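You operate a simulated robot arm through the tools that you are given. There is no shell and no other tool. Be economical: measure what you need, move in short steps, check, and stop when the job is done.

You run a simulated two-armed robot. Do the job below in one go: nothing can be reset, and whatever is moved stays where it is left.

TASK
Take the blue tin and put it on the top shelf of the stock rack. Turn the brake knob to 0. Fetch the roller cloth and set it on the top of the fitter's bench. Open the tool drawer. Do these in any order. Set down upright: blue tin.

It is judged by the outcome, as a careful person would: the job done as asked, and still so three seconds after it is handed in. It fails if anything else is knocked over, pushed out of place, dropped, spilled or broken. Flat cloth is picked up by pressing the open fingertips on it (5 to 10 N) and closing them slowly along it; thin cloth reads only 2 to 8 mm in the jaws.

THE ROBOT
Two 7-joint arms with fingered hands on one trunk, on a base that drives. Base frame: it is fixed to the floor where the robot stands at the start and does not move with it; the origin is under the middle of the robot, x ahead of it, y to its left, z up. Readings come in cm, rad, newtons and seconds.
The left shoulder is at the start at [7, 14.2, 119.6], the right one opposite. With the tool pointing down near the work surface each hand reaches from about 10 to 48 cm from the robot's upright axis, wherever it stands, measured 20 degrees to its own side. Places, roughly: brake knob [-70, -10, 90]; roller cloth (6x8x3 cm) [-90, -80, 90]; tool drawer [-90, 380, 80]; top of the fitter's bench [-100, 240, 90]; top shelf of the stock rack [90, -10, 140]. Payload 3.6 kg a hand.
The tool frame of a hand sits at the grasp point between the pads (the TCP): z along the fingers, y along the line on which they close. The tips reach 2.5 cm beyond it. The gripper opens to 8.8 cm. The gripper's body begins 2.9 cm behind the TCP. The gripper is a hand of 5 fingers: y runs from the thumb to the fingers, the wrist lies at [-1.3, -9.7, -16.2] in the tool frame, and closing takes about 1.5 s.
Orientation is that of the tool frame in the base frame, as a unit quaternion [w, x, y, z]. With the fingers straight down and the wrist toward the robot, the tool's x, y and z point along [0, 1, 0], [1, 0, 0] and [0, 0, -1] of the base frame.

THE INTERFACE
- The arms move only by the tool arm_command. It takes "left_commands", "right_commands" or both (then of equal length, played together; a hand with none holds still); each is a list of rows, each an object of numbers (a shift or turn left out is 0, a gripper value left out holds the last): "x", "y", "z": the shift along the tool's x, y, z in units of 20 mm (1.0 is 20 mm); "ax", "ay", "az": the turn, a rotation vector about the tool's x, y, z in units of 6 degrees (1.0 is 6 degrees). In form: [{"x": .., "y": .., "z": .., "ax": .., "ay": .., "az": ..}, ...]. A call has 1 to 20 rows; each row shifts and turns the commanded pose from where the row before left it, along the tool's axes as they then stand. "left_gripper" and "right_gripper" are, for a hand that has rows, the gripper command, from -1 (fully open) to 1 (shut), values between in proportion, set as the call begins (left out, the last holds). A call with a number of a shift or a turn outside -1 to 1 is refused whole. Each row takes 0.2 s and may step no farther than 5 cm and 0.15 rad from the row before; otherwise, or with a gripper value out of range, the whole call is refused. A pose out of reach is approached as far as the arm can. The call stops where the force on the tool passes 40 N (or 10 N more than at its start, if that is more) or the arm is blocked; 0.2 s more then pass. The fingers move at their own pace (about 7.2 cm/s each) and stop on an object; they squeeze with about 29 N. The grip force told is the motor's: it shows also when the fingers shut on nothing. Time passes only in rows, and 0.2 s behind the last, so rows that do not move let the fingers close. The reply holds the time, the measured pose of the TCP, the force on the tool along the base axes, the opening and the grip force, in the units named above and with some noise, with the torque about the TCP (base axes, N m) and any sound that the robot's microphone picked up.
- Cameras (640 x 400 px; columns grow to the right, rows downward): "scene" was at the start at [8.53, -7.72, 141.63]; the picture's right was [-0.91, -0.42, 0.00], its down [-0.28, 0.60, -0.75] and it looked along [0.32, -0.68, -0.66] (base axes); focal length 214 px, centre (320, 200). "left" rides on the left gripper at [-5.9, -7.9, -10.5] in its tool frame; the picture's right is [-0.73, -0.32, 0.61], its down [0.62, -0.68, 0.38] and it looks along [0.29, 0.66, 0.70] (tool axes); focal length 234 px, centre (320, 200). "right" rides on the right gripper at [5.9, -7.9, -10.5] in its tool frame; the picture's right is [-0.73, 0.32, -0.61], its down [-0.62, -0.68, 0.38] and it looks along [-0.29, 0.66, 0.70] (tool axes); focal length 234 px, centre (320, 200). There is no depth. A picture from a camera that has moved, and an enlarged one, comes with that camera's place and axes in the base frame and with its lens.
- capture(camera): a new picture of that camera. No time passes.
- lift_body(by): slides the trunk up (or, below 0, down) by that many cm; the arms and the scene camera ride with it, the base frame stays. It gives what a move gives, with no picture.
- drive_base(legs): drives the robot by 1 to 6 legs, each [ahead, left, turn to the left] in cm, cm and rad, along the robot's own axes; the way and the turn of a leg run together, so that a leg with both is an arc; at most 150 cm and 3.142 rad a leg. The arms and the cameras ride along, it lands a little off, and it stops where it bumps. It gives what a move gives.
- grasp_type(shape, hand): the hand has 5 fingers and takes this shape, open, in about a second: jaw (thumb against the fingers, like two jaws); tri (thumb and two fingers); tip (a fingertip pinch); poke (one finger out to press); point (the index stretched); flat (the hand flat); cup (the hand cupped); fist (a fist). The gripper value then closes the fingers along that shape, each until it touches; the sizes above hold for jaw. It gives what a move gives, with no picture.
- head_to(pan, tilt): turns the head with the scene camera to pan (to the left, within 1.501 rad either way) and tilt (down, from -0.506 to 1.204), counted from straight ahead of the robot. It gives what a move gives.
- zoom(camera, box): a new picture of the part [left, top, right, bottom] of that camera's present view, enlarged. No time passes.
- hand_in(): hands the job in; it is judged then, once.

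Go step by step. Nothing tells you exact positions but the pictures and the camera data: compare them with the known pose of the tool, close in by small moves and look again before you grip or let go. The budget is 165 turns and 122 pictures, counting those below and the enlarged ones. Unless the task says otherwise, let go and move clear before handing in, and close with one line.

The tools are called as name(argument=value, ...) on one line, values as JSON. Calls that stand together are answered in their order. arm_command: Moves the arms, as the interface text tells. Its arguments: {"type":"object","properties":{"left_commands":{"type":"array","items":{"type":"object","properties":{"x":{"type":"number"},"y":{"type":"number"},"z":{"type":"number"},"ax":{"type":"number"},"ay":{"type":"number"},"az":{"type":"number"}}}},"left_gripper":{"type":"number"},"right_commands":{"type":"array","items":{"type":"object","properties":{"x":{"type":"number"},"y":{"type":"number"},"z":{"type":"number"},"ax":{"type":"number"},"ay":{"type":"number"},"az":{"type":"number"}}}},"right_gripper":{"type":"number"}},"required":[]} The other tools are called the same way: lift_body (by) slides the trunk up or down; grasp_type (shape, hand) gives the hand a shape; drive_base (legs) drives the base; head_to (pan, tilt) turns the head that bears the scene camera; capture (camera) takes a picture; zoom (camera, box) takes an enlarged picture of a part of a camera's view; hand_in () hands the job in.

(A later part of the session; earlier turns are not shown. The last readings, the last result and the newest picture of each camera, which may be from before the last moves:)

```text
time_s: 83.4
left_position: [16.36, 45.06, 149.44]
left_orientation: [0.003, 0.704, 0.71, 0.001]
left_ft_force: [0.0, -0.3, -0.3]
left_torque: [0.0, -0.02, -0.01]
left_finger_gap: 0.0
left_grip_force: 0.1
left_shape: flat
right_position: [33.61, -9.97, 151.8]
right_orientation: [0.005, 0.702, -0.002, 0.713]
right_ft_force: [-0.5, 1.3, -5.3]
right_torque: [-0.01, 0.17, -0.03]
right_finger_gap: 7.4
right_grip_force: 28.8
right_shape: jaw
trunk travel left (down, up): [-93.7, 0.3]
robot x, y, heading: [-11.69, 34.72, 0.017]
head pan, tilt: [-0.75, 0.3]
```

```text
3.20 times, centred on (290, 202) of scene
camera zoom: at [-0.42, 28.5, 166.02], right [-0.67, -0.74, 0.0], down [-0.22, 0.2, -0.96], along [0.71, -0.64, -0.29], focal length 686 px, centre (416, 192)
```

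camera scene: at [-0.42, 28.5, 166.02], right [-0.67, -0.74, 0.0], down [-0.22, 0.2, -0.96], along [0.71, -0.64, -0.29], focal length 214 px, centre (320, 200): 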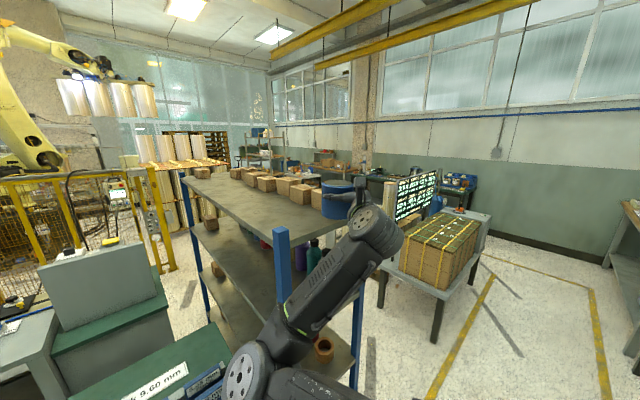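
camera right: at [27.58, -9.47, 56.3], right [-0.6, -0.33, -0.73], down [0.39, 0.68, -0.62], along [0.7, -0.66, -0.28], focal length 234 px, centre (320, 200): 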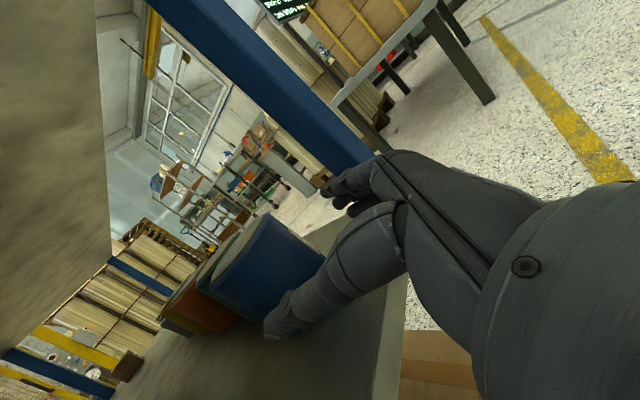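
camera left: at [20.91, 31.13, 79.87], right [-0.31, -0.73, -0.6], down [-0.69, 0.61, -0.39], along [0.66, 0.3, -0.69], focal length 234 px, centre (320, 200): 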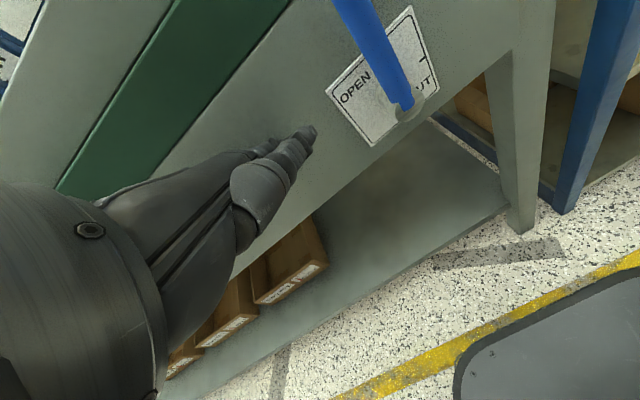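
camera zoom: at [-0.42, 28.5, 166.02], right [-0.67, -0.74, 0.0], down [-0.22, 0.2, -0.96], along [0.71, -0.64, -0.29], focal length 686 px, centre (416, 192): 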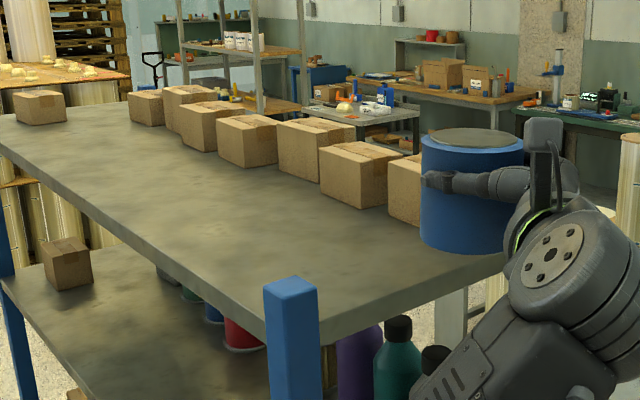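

Boxes' left faces lie at y≈−20, so the spot at y=−10 is free. I drive ahead 15 cm over the shelf.

drive_base(legs=[[14.8, 0, 0]])

zoom(camera="scene", box=[190, 140, 390, 265])

capture(camera="right")

```text
time_s: 84.7
left_position: [29.9, 45.76, 149.43]
left_orientation: [0.006, 0.704, 0.711, 0.001]
left_ft_force: [-0.1, -0.7, -0.5]
left_torque: [0.0, -0.03, -0.02]
left_finger_gap: 0.01
left_grip_force: 0.0
left_shape: flat
right_position: [47.41, -9.05, 152.15]
right_orientation: [0.005, 0.7, 0.002, 0.714]
right_ft_force: [-0.1, -1.3, -4.5]
right_torque: [0.02, 0.09, -0.01]
right_finger_gap: 7.41
right_grip_force: 28.7
right_shape: jaw
trunk travel left (down, up): [-93.7, 0.3]
robot x, y, heading: [2.18, 35.19, 0.014]
head pan, tilt: [-0.75, 0.3]
```

```text
3.20 times, centred on (290, 202) of scene
camera zoom: at [13.34, 29.29, 166.07], right [-0.67, -0.74, 0.0], down [-0.21, 0.2, -0.96], along [0.71, -0.64, -0.29], focal length 686 px, centre (416, 192)
```

zoom: 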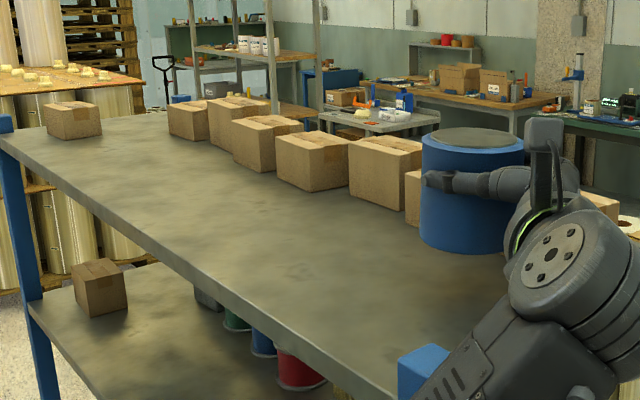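

```text
68 pictures are left
camera right: at [36.97, -0.96, 157.74], right [-0.59, -0.33, -0.73], down [0.4, 0.67, -0.62], along [0.7, -0.66, -0.27], focal length 234 px, centre (320, 200)
```

right: 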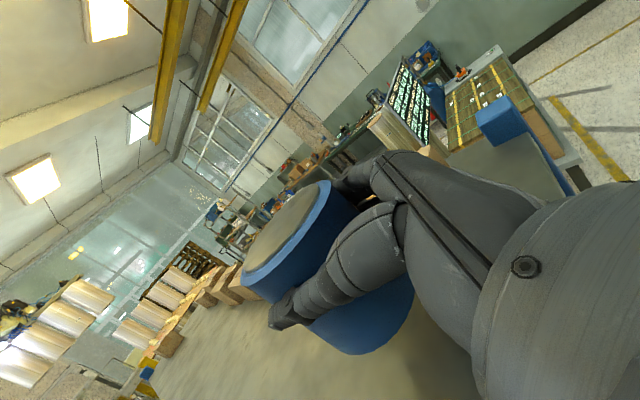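

The tin is over the shelf, clear of boxes and post. I lower it in small steps.

arm_command(right_commands=[{"x": -0.4}, {"x": -0.4}, {"x": -0.4}, {"x": -0.4}, {"x": -0.4}, {"x": -0.4}, {"x": -0.2}])

zoom(camera="scene", box=[240, 150, 400, 250])

```text
time_s: 86.3
left_position: [30.67, 45.8, 149.42]
left_orientation: [0.004, 0.703, 0.712, -0.001]
left_ft_force: [-0.2, -0.2, 0.3]
left_torque: [0.0, -0.03, -0.01]
left_finger_gap: 0.03
left_grip_force: 0.0
left_shape: flat
right_position: [48.29, -9.14, 146.89]
right_orientation: [0.006, 0.701, 0.004, 0.713]
right_ft_force: [4.6, -4.1, 33.9]
right_torque: [-0.97, -0.39, 0.03]
right_finger_gap: 7.45
right_grip_force: 29.1
right_shape: jaw
trunk travel left (down, up): [-93.7, 0.3]
robot x, y, heading: [2.3, 34.99, 0.019]
head pan, tilt: [-0.75, 0.3]
```

```text
4.00 times, centred on (320, 200) of scene
camera zoom: at [14.09, 29.25, 166.06], right [-0.67, -0.74, 0.0], down [-0.22, 0.2, -0.96], along [0.71, -0.64, -0.29], focal length 858 px, centre (320, 200)
```

zoom: 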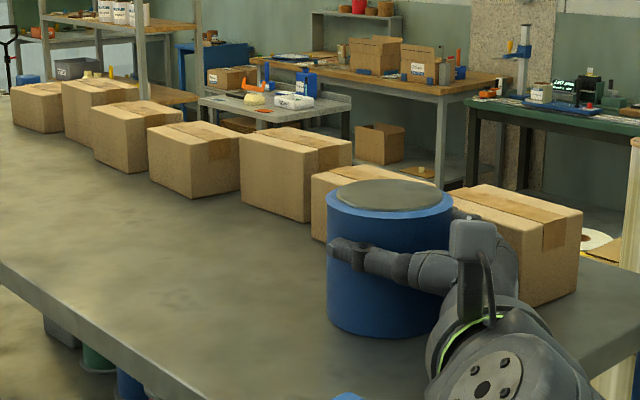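

The tin has touched the shelf (34 N). I ease off a few millimetres before releasing.

arm_command(right_commands=[{"x": 0.1}, {"x": 0.05}, {"x": 0}])

```text
time_s: 87.1
left_position: [30.54, 45.92, 149.4]
left_orientation: [0.005, 0.703, 0.712, -0.001]
left_ft_force: [0.1, -0.7, -0.3]
left_torque: [0.02, 0.03, 0.01]
left_finger_gap: 0.01
left_grip_force: 0.0
left_shape: flat
right_position: [48.21, -9.11, 147.12]
right_orientation: [0.005, 0.702, 0.003, 0.712]
right_ft_force: [0.9, -0.6, 23.7]
right_torque: [-0.77, -0.29, -0.01]
right_finger_gap: 7.48
right_grip_force: 28.8
right_shape: jaw
trunk travel left (down, up): [-93.7, 0.3]
robot x, y, heading: [2.19, 34.91, 0.018]
head pan, tilt: [-0.75, 0.3]
```

arm_command(right_commands=[{"x": 0.1}, {"x": 0.1}, {"x": 0}])

zoom(camera="scene", box=[290, 180, 370, 240])

```text
time_s: 87.9
left_position: [30.68, 45.53, 149.4]
left_orientation: [0.004, 0.703, 0.711, 0.0]
left_ft_force: [0.4, 0.3, 0.7]
left_torque: [0.03, 0.0, 0.01]
left_finger_gap: 0.0
left_grip_force: 0.0
left_shape: flat
right_position: [48.47, -9.33, 147.32]
right_orientation: [0.005, 0.703, 0.002, 0.712]
right_ft_force: [-0.5, 0.7, 8.7]
right_torque: [-0.38, -0.1, 0.0]
right_finger_gap: 7.43
right_grip_force: 28.7
right_shape: jaw
trunk travel left (down, up): [-93.7, 0.3]
robot x, y, heading: [2.3, 35.19, 0.014]
head pan, tilt: [-0.75, 0.3]
```

```text
6.67 times, centred on (330, 210) of scene
camera zoom: at [14.25, 29.08, 165.98], right [-0.67, -0.74, 0.0], down [-0.22, 0.2, -0.96], along [0.71, -0.64, -0.29], focal length 1430 px, centre (253, 133)
```

zoom: 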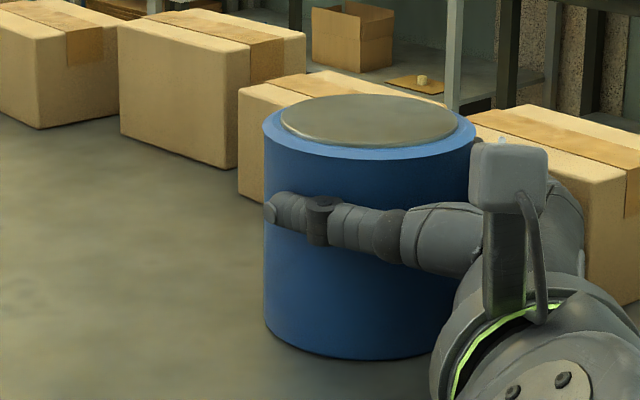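

It stands flat on the shelf. I open the hand and look.

arm_command(right_commands=[{"x": 0}, {"x": 0}, {"x": 0}, {"x": 0}, {"x": 0}, {"x": 0}], right_gripper=-1)

arm_command(right_commands=[{"z": -0.5}, {"z": -0.5}, {"z": -0.5}, {"z": -0.5}, {"z": -0.5}, {"z": -0.5}, {"z": -0.5}, {"z": -0.5}])

zoom(camera="scene", box=[240, 150, 400, 250])

```text
time_s: 89.3
left_position: [30.82, 45.6, 149.38]
left_orientation: [0.003, 0.702, 0.712, 0.0]
left_ft_force: [-0.9, 0.0, -0.5]
left_torque: [-0.02, -0.02, 0.0]
left_finger_gap: 0.0
left_grip_force: 0.1
left_shape: flat
right_position: [48.32, -9.33, 147.31]
right_orientation: [0.004, 0.702, 0.001, 0.712]
right_ft_force: [0.3, 1.4, -1.0]
right_torque: [0.07, 0.0, -0.01]
right_finger_gap: 8.75
right_grip_force: 0.1
right_shape: jaw
trunk travel left (down, up): [-93.7, 0.3]
robot x, y, heading: [2.15, 34.9, 0.019]
head pan, tilt: [-0.75, 0.3]
```

```text
time_s: 91.1
left_position: [30.86, 45.67, 149.4]
left_orientation: [0.003, 0.703, 0.711, 0.0]
left_ft_force: [0.4, 0.4, -0.9]
left_torque: [-0.01, -0.04, 0.0]
left_finger_gap: 0.0
left_grip_force: 0.1
left_shape: flat
right_position: [44.58, -10.15, 147.12]
right_orientation: [0.005, 0.703, 0.001, 0.712]
right_ft_force: [0.2, 2.6, -0.1]
right_torque: [-0.01, 0.01, 0.02]
right_finger_gap: 8.74
right_grip_force: 0.1
right_shape: jaw
right hand out of reach, approached as far as the arm can: row 4, 5, 6, 7, 8
trunk travel left (down, up): [-93.7, 0.3]
robot x, y, heading: [2.72, 34.85, 0.023]
head pan, tilt: [-0.75, 0.3]
```

```text
4.00 times, centred on (320, 200) of scene
camera zoom: at [14.41, 28.99, 165.98], right [-0.67, -0.74, 0.0], down [-0.22, 0.2, -0.96], along [0.71, -0.64, -0.3], focal length 858 px, centre (320, 200)
```

zoom: 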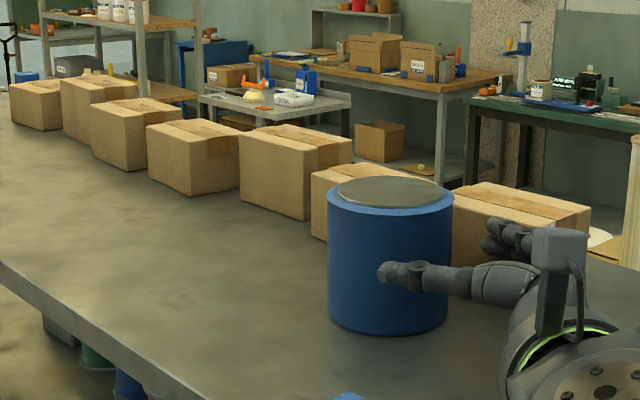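

The tin stands upright on its own. The thumb still grazes it, so I back the base out with a slight left shift.

drive_base(legs=[[-8, 0.7, 0], [-20, 0, 0]])

capture(camera="scene")

```text
time_s: 93.4
left_position: [3.76, 45.6, 149.29]
left_orientation: [0.001, 0.704, 0.71, -0.002]
left_ft_force: [1.0, 0.3, 0.1]
left_torque: [0.01, 0.02, 0.0]
left_finger_gap: 0.0
left_grip_force: 0.1
left_shape: flat
right_position: [17.05, -10.1, 146.93]
right_orientation: [0.007, 0.705, -0.001, 0.709]
right_ft_force: [1.1, 0.5, -0.5]
right_torque: [0.01, -0.03, 0.02]
right_finger_gap: 8.8
right_grip_force: 0.1
right_shape: jaw
trunk travel left (down, up): [-93.7, 0.3]
robot x, y, heading: [-25.66, 35.46, 0.012]
head pan, tilt: [-0.75, 0.3]
```

```text
64 pictures are left
camera scene: at [-12.75, 29.05, 165.91], right [-0.67, -0.74, 0.0], down [-0.22, 0.2, -0.95], along [0.71, -0.64, -0.3], focal length 214 px, centre (320, 200)
```

scene: 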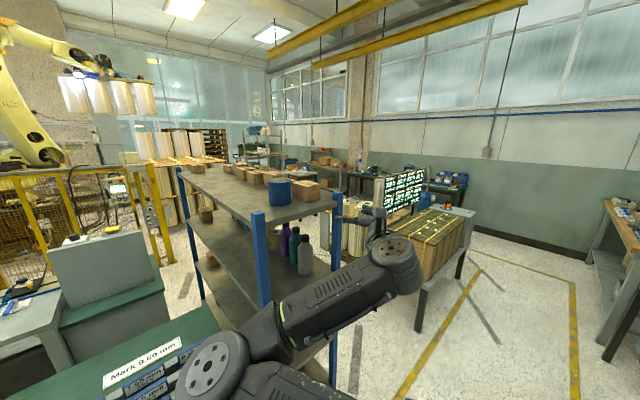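

The blue tin stands upright on the top shelf. Next, the brake knob behind me: I restore the right hand to fingers-down, lower the trunk, and turn round (clockwise, to keep the arms off the rack).

arm_command(right_commands=[{"ax": 0.577, "ay": -0.577, "az": -0.577}, {"ax": 0.577, "ay": -0.577, "az": -0.577}, {"ax": 0.577, "ay": -0.577, "az": -0.577}, {"ax": 0.577, "ay": -0.577, "az": -0.577}, {"ax": 0.577, "ay": -0.577, "az": -0.577}, {"ax": 0.577, "ay": -0.577, "az": -0.577}, {"ax": 0.577, "ay": -0.577, "az": -0.577}, {"ax": 0.577, "ay": -0.577, "az": -0.577}, {"ax": 0.577, "ay": -0.577, "az": -0.577}, {"ax": 0.577, "ay": -0.577, "az": -0.577}, {"ax": 0.577, "ay": -0.577, "az": -0.577}, {"ax": 0.577, "ay": -0.577, "az": -0.577}, {"ax": 0.577, "ay": -0.577, "az": -0.577}, {"ax": 0.577, "ay": -0.577, "az": -0.577}, {"ax": 0.577, "ay": -0.577, "az": -0.577}, {"ax": 0.577, "ay": -0.577, "az": -0.577}, {"ax": 0.577, "ay": -0.577, "az": -0.577}, {"ax": 0.577, "ay": -0.577, "az": -0.577}, {"ax": 0.577, "ay": -0.577, "az": -0.577}, {"ax": 0.577, "ay": -0.577, "az": -0.577}])

lift_body(by=-20)

drive_base(legs=[[5, -30, 0], [0, 0, -1.5]])

head_to(pan=-0.8, tilt=0.4)

capture(camera="scene")

```text
time_s: 97.6
left_position: [3.07, 45.43, 149.31]
left_orientation: [0.003, 0.704, 0.71, 0.0]
left_ft_force: [-0.4, -0.2, 0.1]
left_torque: [0.0, 0.0, -0.01]
left_finger_gap: 0.0
left_grip_force: 0.0
left_shape: flat
right_position: [25.58, -5.71, 142.03]
right_orientation: [0.008, 0.78, 0.188, 0.597]
right_ft_force: [0.0, 0.1, 0.2]
right_torque: [-0.01, 0.02, 0.01]
right_finger_gap: 8.77
right_grip_force: 0.0
right_shape: jaw
right hand out of reach, approached as far as the arm can: row 1, 2, 3, 4, 5, 6, 7, 8, 9, 10, 11, 12, 13, 14, 15, 16, 17, 18, 19, 20
trunk travel left (down, up): [-93.7, 0.3]
robot x, y, heading: [-25.37, 35.3, 0.018]
head pan, tilt: [-0.75, 0.3]
```

```text
time_s: 99.7
left_position: [3.11, 45.53, 129.36]
left_orientation: [0.003, 0.704, 0.71, -0.001]
left_ft_force: [0.1, -0.5, 0.2]
left_torque: [0.0, -0.01, -0.01]
left_finger_gap: 0.0
left_grip_force: 0.1
left_shape: flat
right_position: [25.57, -5.59, 122.11]
right_orientation: [0.008, 0.78, 0.188, 0.596]
right_ft_force: [0.5, -0.6, 0.1]
right_torque: [-0.05, 0.04, 0.04]
right_finger_gap: 8.79
right_grip_force: 0.2
right_shape: jaw
trunk travel left (down, up): [-73.7, 20.3]
robot x, y, heading: [-25.54, 35.49, 0.018]
head pan, tilt: [-0.75, 0.3]
```

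```text
time_s: 105.5
left_position: [-8.4, -22.03, 129.33]
left_orientation: [0.001, 0.999, 0.034, -0.003]
left_ft_force: [-0.8, 0.4, -0.5]
left_torque: [-0.02, -0.01, -0.03]
left_finger_gap: 0.0
left_grip_force: 0.1
left_shape: flat
right_position: [-58.01, -47.44, 122.19]
right_orientation: [0.415, 0.696, -0.399, 0.429]
right_ft_force: [0.4, 0.7, -0.2]
right_torque: [-0.04, 0.0, -0.01]
right_finger_gap: 8.8
right_grip_force: 0.0
right_shape: jaw
trunk travel left (down, up): [-73.7, 20.3]
robot x, y, heading: [-20.43, 5.62, -1.496]
head pan, tilt: [-0.75, 0.3]
```

```text
time_s: 106.1
left_position: [-8.3, -22.01, 129.32]
left_orientation: [0.002, 0.999, 0.033, -0.002]
left_ft_force: [0.2, 0.0, -0.3]
left_torque: [0.01, 0.02, 0.02]
left_finger_gap: 0.0
left_grip_force: 0.1
left_shape: flat
right_position: [-58.14, -47.31, 122.2]
right_orientation: [0.416, 0.696, -0.399, 0.429]
right_ft_force: [0.4, -1.0, 0.1]
right_torque: [0.0, 0.01, -0.01]
right_finger_gap: 8.77
right_grip_force: 0.0
right_shape: jaw
trunk travel left (down, up): [-73.7, 20.3]
robot x, y, heading: [-20.41, 5.94, -1.498]
head pan, tilt: [-0.799, 0.4]
```

```text
63 pictures are left
camera scene: at [-26.0, -6.18, 145.05], right [-0.75, 0.66, 0.0], down [0.26, 0.29, -0.92], along [-0.61, -0.69, -0.39], focal length 214 px, centre (320, 200)
```

scene: 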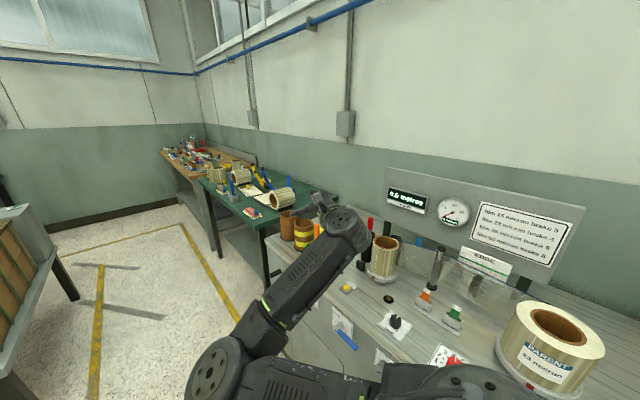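

I see the slitting machine with its knobs and a film roll. I first restore the right hand to fingers-down near the body, then turn to face the machine.

arm_command(right_commands=[{"x": -0.52, "y": -0.42, "z": -0.82}, {"x": -0.52, "y": -0.42, "z": -0.82}, {"x": -0.52, "y": -0.42, "z": -0.82}, {"x": -0.52, "y": -0.42, "z": -0.82}, {"x": -0.52, "y": -0.42, "z": -0.82}, {"x": -0.52, "y": -0.42, "z": -0.82}, {"x": -0.52, "y": -0.42, "z": -0.82}, {"x": -0.52, "y": -0.42, "z": -0.82}])

arm_command(right_commands=[{"ax": 0.577, "ay": -0.553, "az": -0.567}, {"ax": 0.577, "ay": -0.553, "az": -0.567}, {"ax": 0.577, "ay": -0.553, "az": -0.567}, {"ax": 0.577, "ay": -0.553, "az": -0.567}, {"ax": 0.577, "ay": -0.553, "az": -0.567}, {"ax": 0.577, "ay": -0.553, "az": -0.567}, {"ax": 0.577, "ay": -0.553, "az": -0.567}, {"ax": 0.577, "ay": -0.553, "az": -0.567}, {"ax": 0.577, "ay": -0.553, "az": -0.567}, {"ax": 0.577, "ay": -0.553, "az": -0.567}, {"ax": 0.577, "ay": -0.553, "az": -0.567}, {"ax": 0.577, "ay": -0.553, "az": -0.567}, {"ax": 0.577, "ay": -0.553, "az": -0.567}, {"ax": 0.577, "ay": -0.553, "az": -0.567}, {"ax": 0.577, "ay": -0.553, "az": -0.567}, {"ax": 0.577, "ay": -0.553, "az": -0.567}])

capture(camera="scene")

```text
time_s: 107.9
left_position: [-8.38, -22.1, 129.36]
left_orientation: [0.002, 0.999, 0.033, -0.003]
left_ft_force: [-1.0, 0.3, 0.1]
left_torque: [0.02, -0.01, -0.03]
left_finger_gap: 0.01
left_grip_force: 0.2
left_shape: flat
right_position: [-58.08, -47.3, 122.14]
right_orientation: [0.415, 0.696, -0.398, 0.429]
right_ft_force: [-0.4, 0.4, 1.1]
right_torque: [0.03, -0.01, -0.01]
right_finger_gap: 8.81
right_grip_force: 0.0
right_shape: jaw
right hand out of reach, approached as far as the arm can: row 1, 2, 3, 4, 5, 6, 7, 8
trunk travel left (down, up): [-73.7, 20.3]
robot x, y, heading: [-20.47, 5.63, -1.499]
head pan, tilt: [-0.799, 0.4]
```

```text
time_s: 111.3
left_position: [-8.25, -21.98, 129.36]
left_orientation: [0.002, 0.999, 0.033, -0.003]
left_ft_force: [-0.6, 0.4, -0.8]
left_torque: [-0.01, 0.01, 0.01]
left_finger_gap: 0.02
left_grip_force: 0.1
left_shape: flat
right_position: [-58.04, -47.44, 122.11]
right_orientation: [0.415, 0.696, -0.399, 0.429]
right_ft_force: [-0.3, -0.3, 0.0]
right_torque: [-0.01, 0.01, 0.0]
right_finger_gap: 8.8
right_grip_force: 0.1
right_shape: jaw
right hand out of reach, approached as far as the arm can: row 1, 2, 3, 4, 5, 6, 7, 8, 9, 10, 11, 12, 13, 14, 15, 16
trunk travel left (down, up): [-73.7, 20.3]
robot x, y, heading: [-19.79, 5.61, -1.496]
head pan, tilt: [-0.799, 0.4]
```

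```text
62 pictures are left
camera scene: at [-26.0, -6.18, 145.04], right [-0.75, 0.67, 0.0], down [0.26, 0.29, -0.92], along [-0.61, -0.69, -0.39], focal length 214 px, centre (320, 200)
```

scene: 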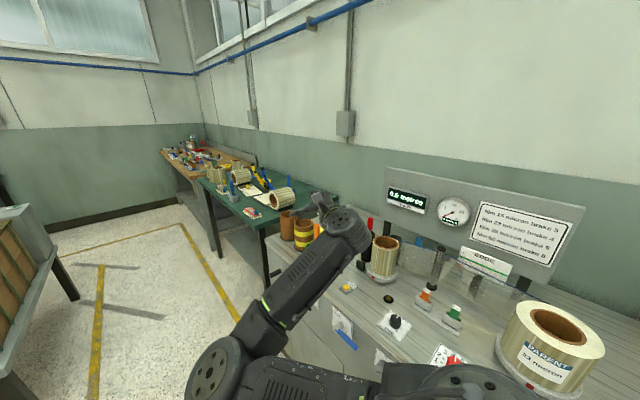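

The right arm's commanded pose has run ahead of what it could reach. I undo those last command rows so the command becomes the plain fingers-down pose in front of the shoulder.

arm_command(right_commands=[{"ax": -0.577, "ay": 0.553, "az": 0.567}, {"ax": -0.577, "ay": 0.553, "az": 0.567}, {"ax": -0.577, "ay": 0.553, "az": 0.567}, {"ax": -0.577, "ay": 0.553, "az": 0.567}, {"ax": -0.577, "ay": 0.553, "az": 0.567}, {"ax": -0.577, "ay": 0.553, "az": 0.567}, {"ax": -0.577, "ay": 0.553, "az": 0.567}, {"ax": -0.577, "ay": 0.553, "az": 0.567}, {"ax": -0.577, "ay": 0.553, "az": 0.567}, {"ax": -0.577, "ay": 0.553, "az": 0.567}, {"ax": -0.577, "ay": 0.553, "az": 0.567}, {"ax": -0.577, "ay": 0.553, "az": 0.567}, {"ax": -0.577, "ay": 0.553, "az": 0.567}, {"ax": -0.577, "ay": 0.553, "az": 0.567}, {"ax": -0.577, "ay": 0.553, "az": 0.567}, {"ax": -0.577, "ay": 0.553, "az": 0.567}])

arm_command(right_commands=[{"x": 0.52, "y": 0.42, "z": 0.82}, {"x": 0.52, "y": 0.42, "z": 0.82}, {"x": 0.52, "y": 0.42, "z": 0.82}, {"x": 0.52, "y": 0.42, "z": 0.82}, {"x": 0.52, "y": 0.42, "z": 0.82}, {"x": 0.52, "y": 0.42, "z": 0.82}, {"x": 0.52, "y": 0.42, "z": 0.82}, {"x": 0.52, "y": 0.42, "z": 0.82}, {"z": 0.8}, {"z": 0.8}, {"z": 0.8}, {"z": 0.8}])

```text
time_s: 114.7
left_position: [-8.24, -21.99, 129.3]
left_orientation: [0.002, 0.999, 0.033, -0.003]
left_ft_force: [-0.7, -0.5, 0.0]
left_torque: [-0.03, 0.0, 0.01]
left_finger_gap: 0.0
left_grip_force: 0.1
left_shape: flat
right_position: [-58.84, -47.16, 122.59]
right_orientation: [0.579, -0.051, -0.572, 0.58]
right_ft_force: [1.2, -0.4, 0.1]
right_torque: [-0.01, 0.01, -0.03]
right_finger_gap: 8.78
right_grip_force: 0.1
right_shape: jaw
trunk travel left (down, up): [-73.7, 20.3]
robot x, y, heading: [-20.13, 5.93, -1.501]
head pan, tilt: [-0.799, 0.4]
```

```text
time_s: 117.3
left_position: [-8.42, -22.06, 129.38]
left_orientation: [0.002, 0.999, 0.033, -0.002]
left_ft_force: [-0.4, -0.4, -0.3]
left_torque: [0.01, 0.01, -0.01]
left_finger_gap: 0.0
left_grip_force: 0.1
left_shape: flat
right_position: [-79.03, -51.63, 128.36]
right_orientation: [0.566, -0.05, -0.58, 0.584]
right_ft_force: [-0.6, 1.3, 0.3]
right_torque: [0.01, 0.01, 0.03]
right_finger_gap: 8.78
right_grip_force: 0.2
right_shape: jaw
trunk travel left (down, up): [-73.7, 20.3]
robot x, y, heading: [-20.07, 6.01, -1.502]
head pan, tilt: [-0.799, 0.4]
```

The hand rotated the wrong way but is mobile again. I pull it in toward the shoulder, then rotate it back the way it came.

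arm_command(right_commands=[{"x": 0.07, "y": 0.12, "z": -0.96}, {"x": 0.07, "y": 0.12, "z": -0.96}, {"x": 0.07, "y": 0.12, "z": -0.96}, {"x": 0.07, "y": 0.12, "z": -0.96}, {"x": 0.07, "y": 0.12, "z": -0.96}, {"x": 0.07, "y": 0.12, "z": -0.96}, {"x": 0.07, "y": 0.12, "z": -0.96}, {"x": 0.07, "y": 0.12, "z": -0.96}, {"x": 0.07, "y": 0.12, "z": -0.96}, {"x": 0.07, "y": 0.12, "z": -0.96}])

arm_command(right_commands=[{"ax": 0.586, "ay": -0.565, "az": -0.577}, {"ax": 0.586, "ay": -0.565, "az": -0.577}, {"ax": 0.586, "ay": -0.565, "az": -0.577}, {"ax": 0.586, "ay": -0.565, "az": -0.577}, {"ax": 0.586, "ay": -0.565, "az": -0.577}, {"ax": 0.586, "ay": -0.565, "az": -0.577}, {"ax": 0.586, "ay": -0.565, "az": -0.577}, {"ax": 0.586, "ay": -0.565, "az": -0.577}, {"ax": 0.586, "ay": -0.565, "az": -0.577}, {"ax": 0.586, "ay": -0.565, "az": -0.577}, {"ax": 0.586, "ay": -0.565, "az": -0.577}, {"ax": 0.586, "ay": -0.565, "az": -0.577}, {"ax": 0.586, "ay": -0.565, "az": -0.577}, {"ax": 0.586, "ay": -0.565, "az": -0.577}, {"ax": 0.586, "ay": -0.565, "az": -0.577}, {"ax": 0.586, "ay": -0.565, "az": -0.577}])

```text
time_s: 119.5
left_position: [-8.36, -21.9, 129.32]
left_orientation: [0.001, 0.999, 0.033, -0.002]
left_ft_force: [0.0, -0.3, -0.5]
left_torque: [0.02, -0.03, -0.02]
left_finger_gap: 0.01
left_grip_force: 0.1
left_shape: flat
right_position: [-67.78, -37.07, 121.86]
right_orientation: [0.574, -0.056, -0.572, 0.583]
right_ft_force: [0.7, -0.2, 0.0]
right_torque: [-0.03, 0.01, -0.03]
right_finger_gap: 8.79
right_grip_force: 0.0
right_shape: jaw
trunk travel left (down, up): [-73.7, 20.3]
robot x, y, heading: [-19.91, 5.55, -1.504]
head pan, tilt: [-0.799, 0.4]
```

```text
time_s: 122.9
left_position: [-8.42, -21.96, 129.44]
left_orientation: [0.002, 0.999, 0.033, -0.001]
left_ft_force: [-0.7, 0.2, -0.5]
left_torque: [0.03, 0.01, 0.04]
left_finger_gap: 0.0
left_grip_force: 0.1
left_shape: flat
right_position: [-67.44, -37.74, 121.35]
right_orientation: [0.408, 0.707, -0.393, 0.423]
right_ft_force: [0.1, 1.0, -0.5]
right_torque: [0.0, 0.01, 0.01]
right_finger_gap: 8.77
right_grip_force: 0.0
right_shape: jaw
trunk travel left (down, up): [-73.7, 20.3]
robot x, y, heading: [-20.05, 5.6, -1.501]
head pan, tilt: [-0.799, 0.4]
```

Half done without trouble; I continue the rotation.

arm_command(right_commands=[{"ax": 0.586, "ay": -0.565, "az": -0.577}, {"ax": 0.586, "ay": -0.565, "az": -0.577}, {"ax": 0.586, "ay": -0.565, "az": -0.577}, {"ax": 0.586, "ay": -0.565, "az": -0.577}, {"ax": 0.586, "ay": -0.565, "az": -0.577}, {"ax": 0.586, "ay": -0.565, "az": -0.577}, {"ax": 0.586, "ay": -0.565, "az": -0.577}, {"ax": 0.586, "ay": -0.565, "az": -0.577}, {"ax": 0.586, "ay": -0.565, "az": -0.577}, {"ax": 0.586, "ay": -0.565, "az": -0.577}, {"ax": 0.586, "ay": -0.565, "az": -0.577}, {"ax": 0.586, "ay": -0.565, "az": -0.577}, {"ax": 0.586, "ay": -0.565, "az": -0.577}, {"ax": 0.586, "ay": -0.565, "az": -0.577}, {"ax": 0.586, "ay": -0.565, "az": -0.577}])

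capture(camera="scene")

```text
time_s: 126.1
left_position: [-8.36, -21.93, 129.33]
left_orientation: [0.002, 0.999, 0.033, -0.001]
left_ft_force: [-0.8, 0.0, -0.1]
left_torque: [0.03, -0.05, 0.02]
left_finger_gap: 0.0
left_grip_force: 0.2
left_shape: flat
right_position: [-67.19, -37.4, 120.38]
right_orientation: [0.043, 0.998, -0.007, 0.044]
right_ft_force: [0.3, 0.0, 0.1]
right_torque: [-0.01, 0.0, 0.02]
right_finger_gap: 8.78
right_grip_force: 0.1
right_shape: jaw
right hand out of reach, approached as far as the arm can: row 14, 15
trunk travel left (down, up): [-73.7, 20.3]
robot x, y, heading: [-20.12, 5.61, -1.497]
head pan, tilt: [-0.799, 0.4]
```

```text
61 pictures are left
camera scene: at [-26.03, -6.16, 145.04], right [-0.75, 0.66, 0.0], down [0.26, 0.29, -0.92], along [-0.61, -0.69, -0.39], focal length 214 px, centre (320, 200)
```

scene: 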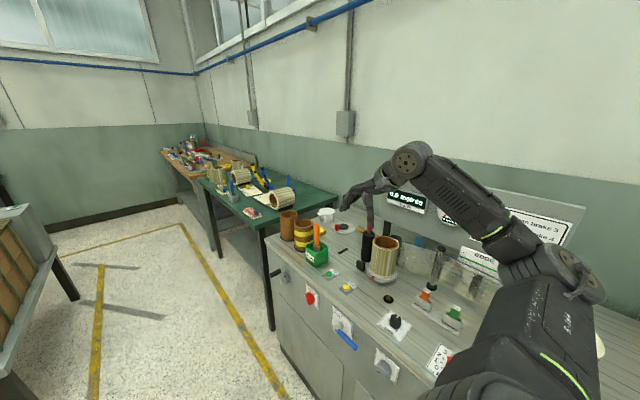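

The hand points down again. I tuck it closer and turn to face the machine.

arm_command(right_commands=[{"x": 0.9, "y": -0.6}, {"x": 0.9, "y": -0.6}, {"x": 0.9, "y": -0.6}, {"x": 0.9, "y": -0.6}, {"x": 0.9, "y": -0.6}, {"x": 0.9, "y": -0.6}])

drive_base(legs=[[0, 0, -1.63]])

head_to(pan=0.3, tilt=0.75)

capture(camera="scene")

```text
time_s: 127.5
left_position: [-8.2, -21.97, 129.4]
left_orientation: [0.001, 0.999, 0.032, -0.001]
left_ft_force: [0.2, -1.3, 0.5]
left_torque: [-0.02, -0.02, 0.0]
left_finger_gap: 0.02
left_grip_force: 0.1
left_shape: flat
right_position: [-56.15, -30.8, 117.4]
right_orientation: [0.045, 0.998, -0.005, 0.046]
right_ft_force: [1.4, 0.6, -0.4]
right_torque: [-0.01, 0.0, -0.02]
right_finger_gap: 8.79
right_grip_force: 0.2
right_shape: jaw
right hand out of reach, approached as far as the arm can: row 1, 2, 3, 4, 5, 6
trunk travel left (down, up): [-73.7, 20.3]
robot x, y, heading: [-20.14, 5.74, -1.495]
head pan, tilt: [-0.799, 0.4]
```

```text
time_s: 132.0
left_position: [-48.95, -3.49, 129.45]
left_orientation: [0.001, -0.698, 0.716, 0.003]
left_ft_force: [0.7, 0.1, 0.0]
left_torque: [0.01, 0.0, -0.01]
left_finger_gap: 0.01
left_grip_force: 0.0
left_shape: flat
right_position: [-53.37, 45.26, 117.42]
right_orientation: [-0.064, -0.668, 0.741, 0.003]
right_ft_force: [0.8, -0.1, -0.7]
right_torque: [0.05, 0.02, -0.01]
right_finger_gap: 8.78
right_grip_force: 0.0
right_shape: jaw
trunk travel left (down, up): [-73.7, 20.3]
robot x, y, heading: [-20.21, 5.66, 3.123]
head pan, tilt: [-0.799, 0.4]
```

```text
time_s: 133.3
left_position: [-48.98, -3.32, 129.42]
left_orientation: [0.0, -0.698, 0.716, 0.002]
left_ft_force: [-0.3, -0.6, 0.0]
left_torque: [-0.03, 0.02, -0.01]
left_finger_gap: 0.01
left_grip_force: 0.0
left_shape: flat
right_position: [-53.47, 45.23, 117.48]
right_orientation: [-0.063, -0.667, 0.742, 0.003]
right_ft_force: [-0.3, -0.4, 1.0]
right_torque: [0.0, 0.01, 0.02]
right_finger_gap: 8.76
right_grip_force: 0.0
right_shape: jaw
trunk travel left (down, up): [-73.7, 20.3]
robot x, y, heading: [-20.09, 5.75, 3.119]
head pan, tilt: [0.3, 0.75]
```

```text
60 pictures are left
camera scene: at [-33.17, 3.57, 141.94], right [-0.28, 0.96, 0.0], down [0.66, 0.19, -0.73], along [-0.7, -0.2, -0.68], focal length 214 px, centre (320, 200)
```

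scene: 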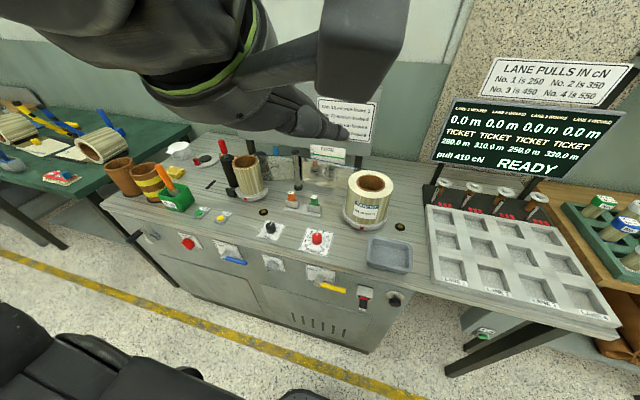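

Many controls are visible on the machine. I zoom in to find the brake knob and its scale.

zoom(camera="scene", box=[180, 195, 300, 285])

zoom(camera="scene", box=[290, 210, 420, 320])

```text
4.44 times, centred on (240, 240) of scene
camera zoom: at [-33.17, 3.57, 141.94], right [-0.28, 0.96, 0.0], down [0.66, 0.19, -0.73], along [-0.7, -0.2, -0.68], focal length 953 px, centre (676, 22)
```

zoom: 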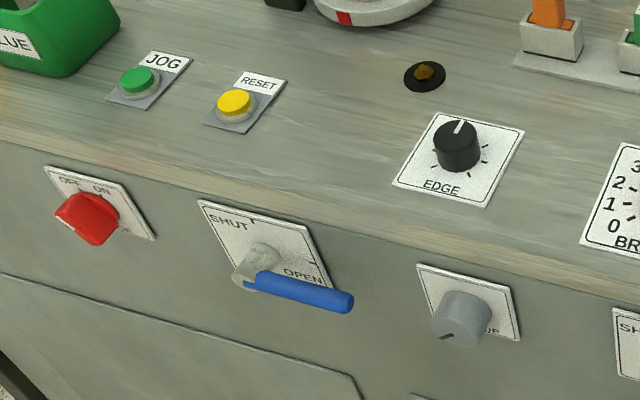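

```text
3.64 times, centred on (355, 265) of scene
camera zoom: at [-33.17, 3.57, 141.94], right [-0.28, 0.96, 0.0], down [0.66, 0.19, -0.73], along [-0.7, -0.2, -0.68], focal length 780 px, centre (193, -36)
```

zoom: 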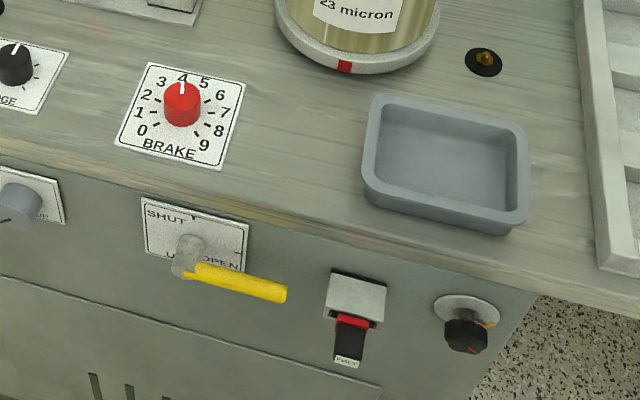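

The red BRAKE knob is at about (−69.4, −7.6, 91) and points to 4; 0 is four 30° steps counter-clockwise. I'll use the left hand: set it to jaw shape and drive 12 cm closer.

grasp_type(hand="left", shape="jaw")

drive_base(legs=[[12, 0, 0]])

arm_command(left_commands=[{"az": 1}, {"az": 1}, {"az": 1}, {"az": 1}, {"az": 1}, {"az": 1}, {"az": 1}, {"az": 1}], left_gripper=-1)

capture(camera="left")

```text
time_s: 134.2
left_position: [-48.95, -3.56, 129.38]
left_orientation: [0.0, -0.698, 0.716, 0.002]
left_ft_force: [-0.4, -0.1, -0.4]
left_torque: [0.01, -0.02, 0.02]
left_finger_gap: 8.76
left_grip_force: 0.0
left_shape: jaw
right_position: [-53.44, 45.19, 117.56]
right_orientation: [-0.064, -0.668, 0.742, 0.004]
right_ft_force: [0.2, 0.3, -0.2]
right_torque: [0.0, -0.04, 0.0]
right_finger_gap: 8.78
right_grip_force: 0.1
right_shape: jaw
trunk travel left (down, up): [-73.7, 20.3]
robot x, y, heading: [-20.11, 5.87, 3.125]
head pan, tilt: [0.3, 0.75]
```

```text
time_s: 135.4
left_position: [-60.37, -3.32, 129.41]
left_orientation: [-0.001, -0.699, 0.715, 0.003]
left_ft_force: [1.4, 0.3, 0.1]
left_torque: [-0.02, 0.0, 0.0]
left_finger_gap: 8.76
left_grip_force: 0.0
left_shape: jaw
right_position: [-65.07, 45.35, 117.57]
right_orientation: [-0.064, -0.67, 0.74, 0.004]
right_ft_force: [-0.2, 0.2, -0.2]
right_torque: [-0.05, 0.01, -0.04]
right_finger_gap: 8.78
right_grip_force: 0.1
right_shape: jaw
trunk travel left (down, up): [-73.7, 20.3]
robot x, y, heading: [-31.35, 5.92, 3.131]
head pan, tilt: [0.3, 0.75]
```

```text
time_s: 137.2
left_position: [-60.58, -3.35, 129.38]
left_orientation: [-0.001, -0.348, 0.938, 0.003]
left_ft_force: [0.4, 0.3, -0.2]
left_torque: [0.03, 0.01, 0.01]
left_finger_gap: 8.8
left_grip_force: 0.1
left_shape: jaw
right_position: [-65.26, 45.16, 117.53]
right_orientation: [-0.064, -0.669, 0.741, 0.004]
right_ft_force: [-0.4, 1.1, -0.5]
right_torque: [-0.02, -0.01, -0.01]
right_finger_gap: 8.8
right_grip_force: 0.1
right_shape: jaw
trunk travel left (down, up): [-73.7, 20.3]
robot x, y, heading: [-31.99, 6.56, 3.126]
head pan, tilt: [0.3, 0.75]
```

```text
57 pictures are left
camera left: at [-50.94, -5.65, 139.82], right [0.76, 0.23, -0.61], down [-0.03, -0.92, -0.39], along [-0.65, 0.31, -0.69], focal length 234 px, centre (320, 200)
```

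left: 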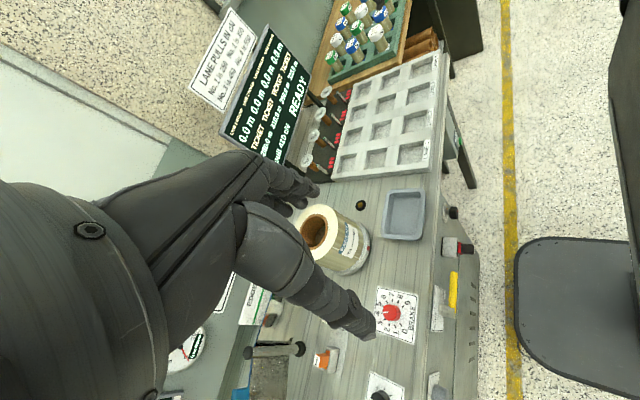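

The knob shows in both cameras. I take precise zooms from both to fix its place.

zoom(camera="left", box=[350, 270, 450, 350])

head_to(pan=0.4, tilt=0.95)

capture(camera="scene")

```text
5.00 times, centred on (400, 310) of left
camera zoom: at [-50.94, -5.65, 139.82], right [0.76, 0.23, -0.61], down [-0.03, -0.92, -0.39], along [-0.65, 0.31, -0.69], focal length 1171 px, centre (-80, -350)
```

zoom: 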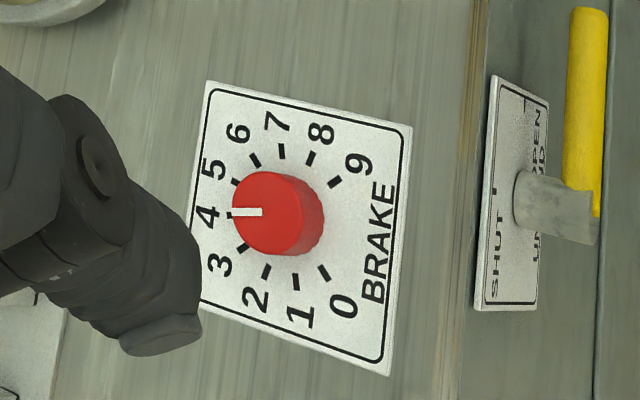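

```text
time_s: 137.9
left_position: [-60.39, -3.26, 129.45]
left_orientation: [-0.001, -0.349, 0.937, 0.002]
left_ft_force: [0.2, -1.3, -0.6]
left_torque: [0.0, 0.02, -0.03]
left_finger_gap: 8.8
left_grip_force: 0.1
left_shape: jaw
right_position: [-65.09, 45.34, 117.55]
right_orientation: [-0.064, -0.669, 0.74, 0.003]
right_ft_force: [0.3, 0.1, -0.1]
right_torque: [0.0, 0.02, 0.02]
right_finger_gap: 8.79
right_grip_force: 0.1
right_shape: jaw
trunk travel left (down, up): [-73.7, 20.3]
robot x, y, heading: [-32.24, 5.81, 3.126]
head pan, tilt: [0.4, 0.949]
```

```text
55 pictures are left
camera scene: at [-43.52, 3.33, 140.39], right [-0.37, 0.93, 0.0], down [0.75, 0.3, -0.58], along [-0.54, -0.22, -0.81], focal length 214 px, centre (320, 200)
```

scene: 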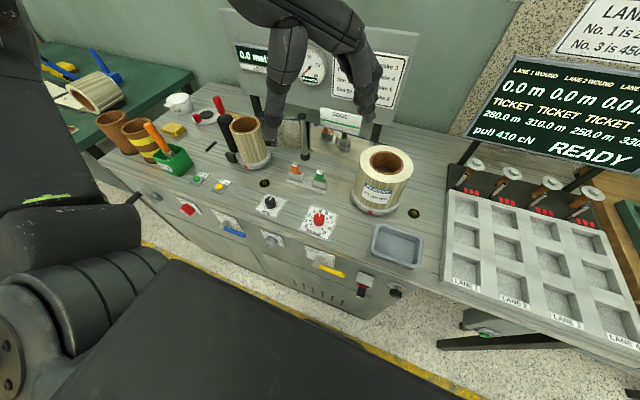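

zoom(camera="scene", box=[280, 190, 360, 250])

```text
6.67 times, centred on (320, 220) of scene
camera zoom: at [-43.52, 3.33, 140.39], right [-0.37, 0.93, 0.0], down [0.75, 0.3, -0.58], along [-0.54, -0.22, -0.81], focal length 1430 px, centre (320, 67)
```

zoom: 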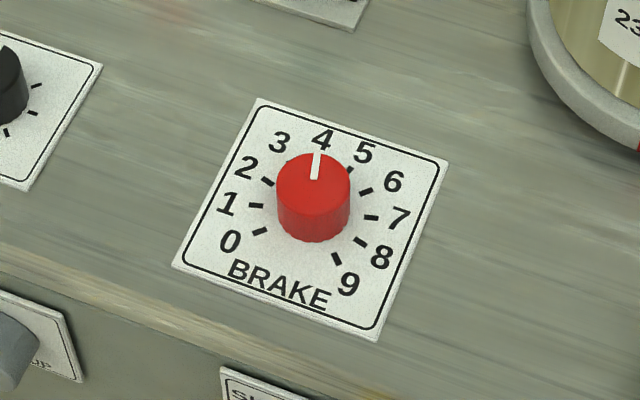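

The knob's top is near (−71.9, −8.6, 89.3), about 3 cm wide and 2 cm tall. I move the left hand above it with the jaws half open.

arm_command(left_commands=[{"x": 0.763, "y": 0.22, "z": 0.3}, {"x": 0.763, "y": 0.22, "z": 0.3}, {"x": 0.763, "y": 0.22, "z": 0.3}, {"x": 0.763, "y": 0.22, "z": 0.3}, {"x": 0.763, "y": 0.22, "z": 0.3}, {"x": 0.763, "y": 0.22, "z": 0.3}, {"x": 0.763, "y": 0.22, "z": 0.3}, {"x": 0.763, "y": 0.22, "z": 0.3}, {"z": 1}, {"z": 1}, {"z": 1}, {"z": 1}, {"z": 1}, {"z": 1}, {"z": 1}, {"z": 1}, {"z": 1}, {"z": 1}, {"z": 1}], left_gripper=-0.15)

capture(camera="scene")

capture(camera="left")

```text
time_s: 141.9
left_position: [-72.19, -8.63, 102.51]
left_orientation: [0.0, -0.348, 0.937, 0.002]
left_ft_force: [0.6, 0.0, 0.5]
left_torque: [-0.01, 0.02, 0.02]
left_finger_gap: 5.1
left_grip_force: 0.1
left_shape: jaw
right_position: [-65.14, 45.16, 117.56]
right_orientation: [-0.064, -0.669, 0.74, 0.004]
right_ft_force: [0.1, 0.0, 0.0]
right_torque: [0.01, -0.04, -0.02]
right_finger_gap: 8.8
right_grip_force: 0.0
right_shape: jaw
trunk travel left (down, up): [-73.7, 20.3]
robot x, y, heading: [-31.78, 6.51, 3.129]
head pan, tilt: [0.4, 0.949]
```

```text
53 pictures are left
camera scene: at [-43.54, 3.31, 140.38], right [-0.37, 0.93, 0.0], down [0.75, 0.3, -0.58], along [-0.54, -0.22, -0.81], focal length 214 px, centre (320, 200)
```

scene: 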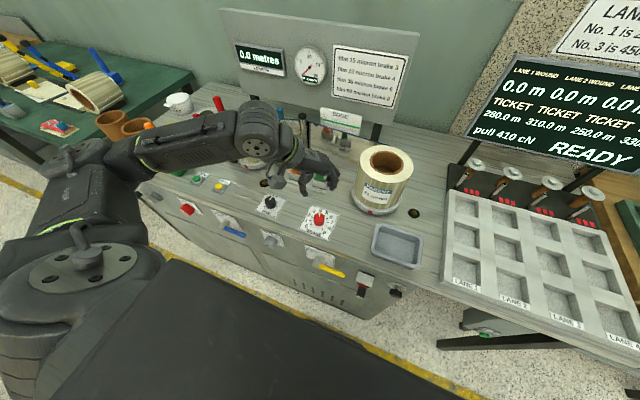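

```text
52 pictures are left
camera left: at [-62.6, -10.8, 112.99], right [0.76, 0.23, -0.61], down [-0.03, -0.92, -0.39], along [-0.65, 0.31, -0.69], focal length 234 px, centre (320, 200)
```

left: 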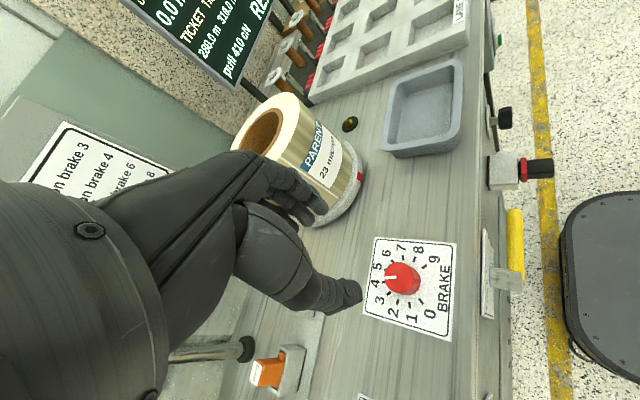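

The hand is centred over the knob to within half a cm. I correct and go down, checking once before the last bit.

arm_command(left_commands=[{"x": -0.1, "y": -0.2, "z": 0.6}, {"z": 0.6}, {"z": 0.6}, {"z": 0.6}, {"z": 0.6}, {"z": 0.6}, {"z": 0.6}, {"z": 0.6}])

capture(camera="left")

zoom(camera="scene", box=[240, 150, 400, 270])

```text
time_s: 143.8
left_position: [-71.75, -8.59, 93.12]
left_orientation: [-0.001, -0.347, 0.938, 0.002]
left_ft_force: [0.2, 0.3, 0.4]
left_torque: [-0.02, -0.02, -0.01]
left_finger_gap: 5.09
left_grip_force: 0.0
left_shape: jaw
right_position: [-65.1, 45.21, 117.46]
right_orientation: [-0.064, -0.669, 0.74, 0.004]
right_ft_force: [-0.5, 0.4, -0.4]
right_torque: [-0.01, -0.01, -0.01]
right_finger_gap: 8.76
right_grip_force: 0.1
right_shape: jaw
trunk travel left (down, up): [-73.7, 20.3]
robot x, y, heading: [-31.62, 6.04, 3.125]
head pan, tilt: [0.4, 0.949]
```

```text
51 pictures are left
camera left: at [-62.08, -10.88, 103.45], right [0.76, 0.23, -0.61], down [-0.03, -0.92, -0.39], along [-0.65, 0.31, -0.69], focal length 234 px, centre (320, 200)
```

left: 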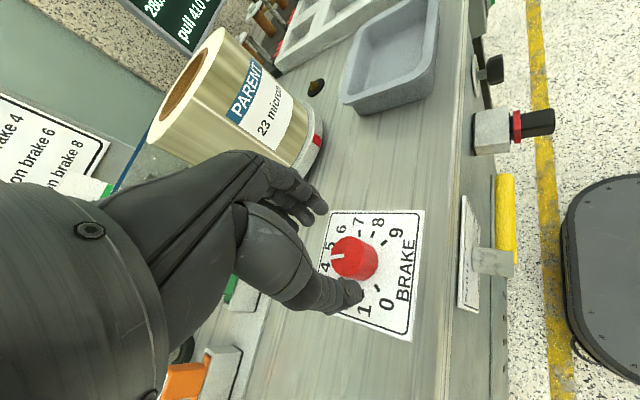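

```text
3.33 times, centred on (320, 210) of scene
camera zoom: at [-43.53, 3.32, 140.38], right [-0.37, 0.93, 0.0], down [0.75, 0.3, -0.58], along [-0.54, -0.22, -0.81], focal length 715 px, centre (320, 167)
```

zoom: 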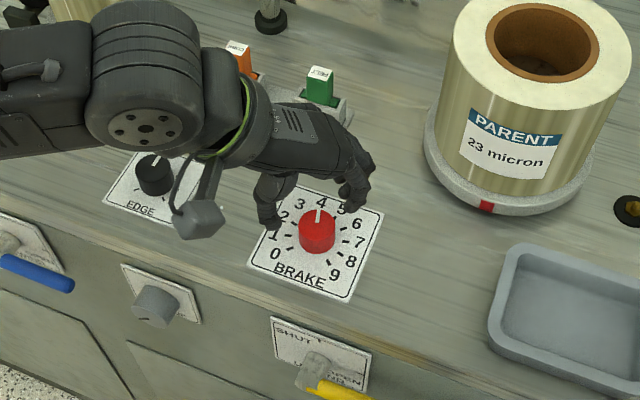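

Alignment holds in both views. I go down the last 2.4 cm and close on the knob.

arm_command(left_commands=[{"z": 0.4}, {"z": 0.4}, {"z": 0.4}])

capture(camera="left")

```text
time_s: 144.6
left_position: [-71.93, -8.57, 90.79]
left_orientation: [-0.001, -0.349, 0.937, 0.003]
left_ft_force: [-0.3, 0.2, -0.7]
left_torque: [0.0, 0.0, -0.01]
left_finger_gap: 5.09
left_grip_force: 0.0
left_shape: jaw
right_position: [-65.17, 45.26, 117.4]
right_orientation: [-0.064, -0.669, 0.74, 0.003]
right_ft_force: [0.3, -0.1, 1.2]
right_torque: [0.04, -0.01, 0.02]
right_finger_gap: 8.82
right_grip_force: 0.1
right_shape: jaw
trunk travel left (down, up): [-73.7, 20.3]
robot x, y, heading: [-32.27, 6.17, 3.124]
head pan, tilt: [0.4, 0.949]
```

```text
49 pictures are left
camera left: at [-62.28, -10.84, 101.12], right [0.76, 0.23, -0.61], down [-0.03, -0.92, -0.39], along [-0.65, 0.31, -0.69], focal length 234 px, centre (320, 200)
```

left: 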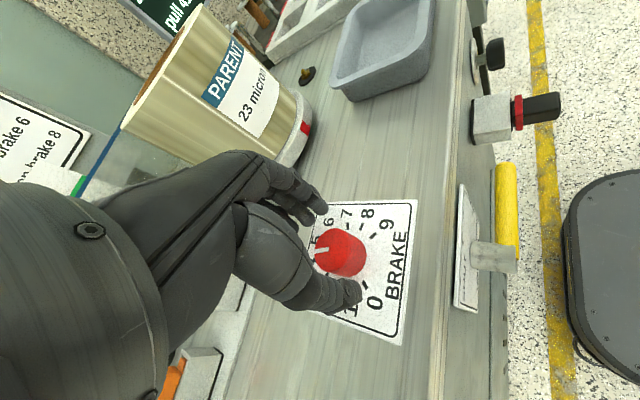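

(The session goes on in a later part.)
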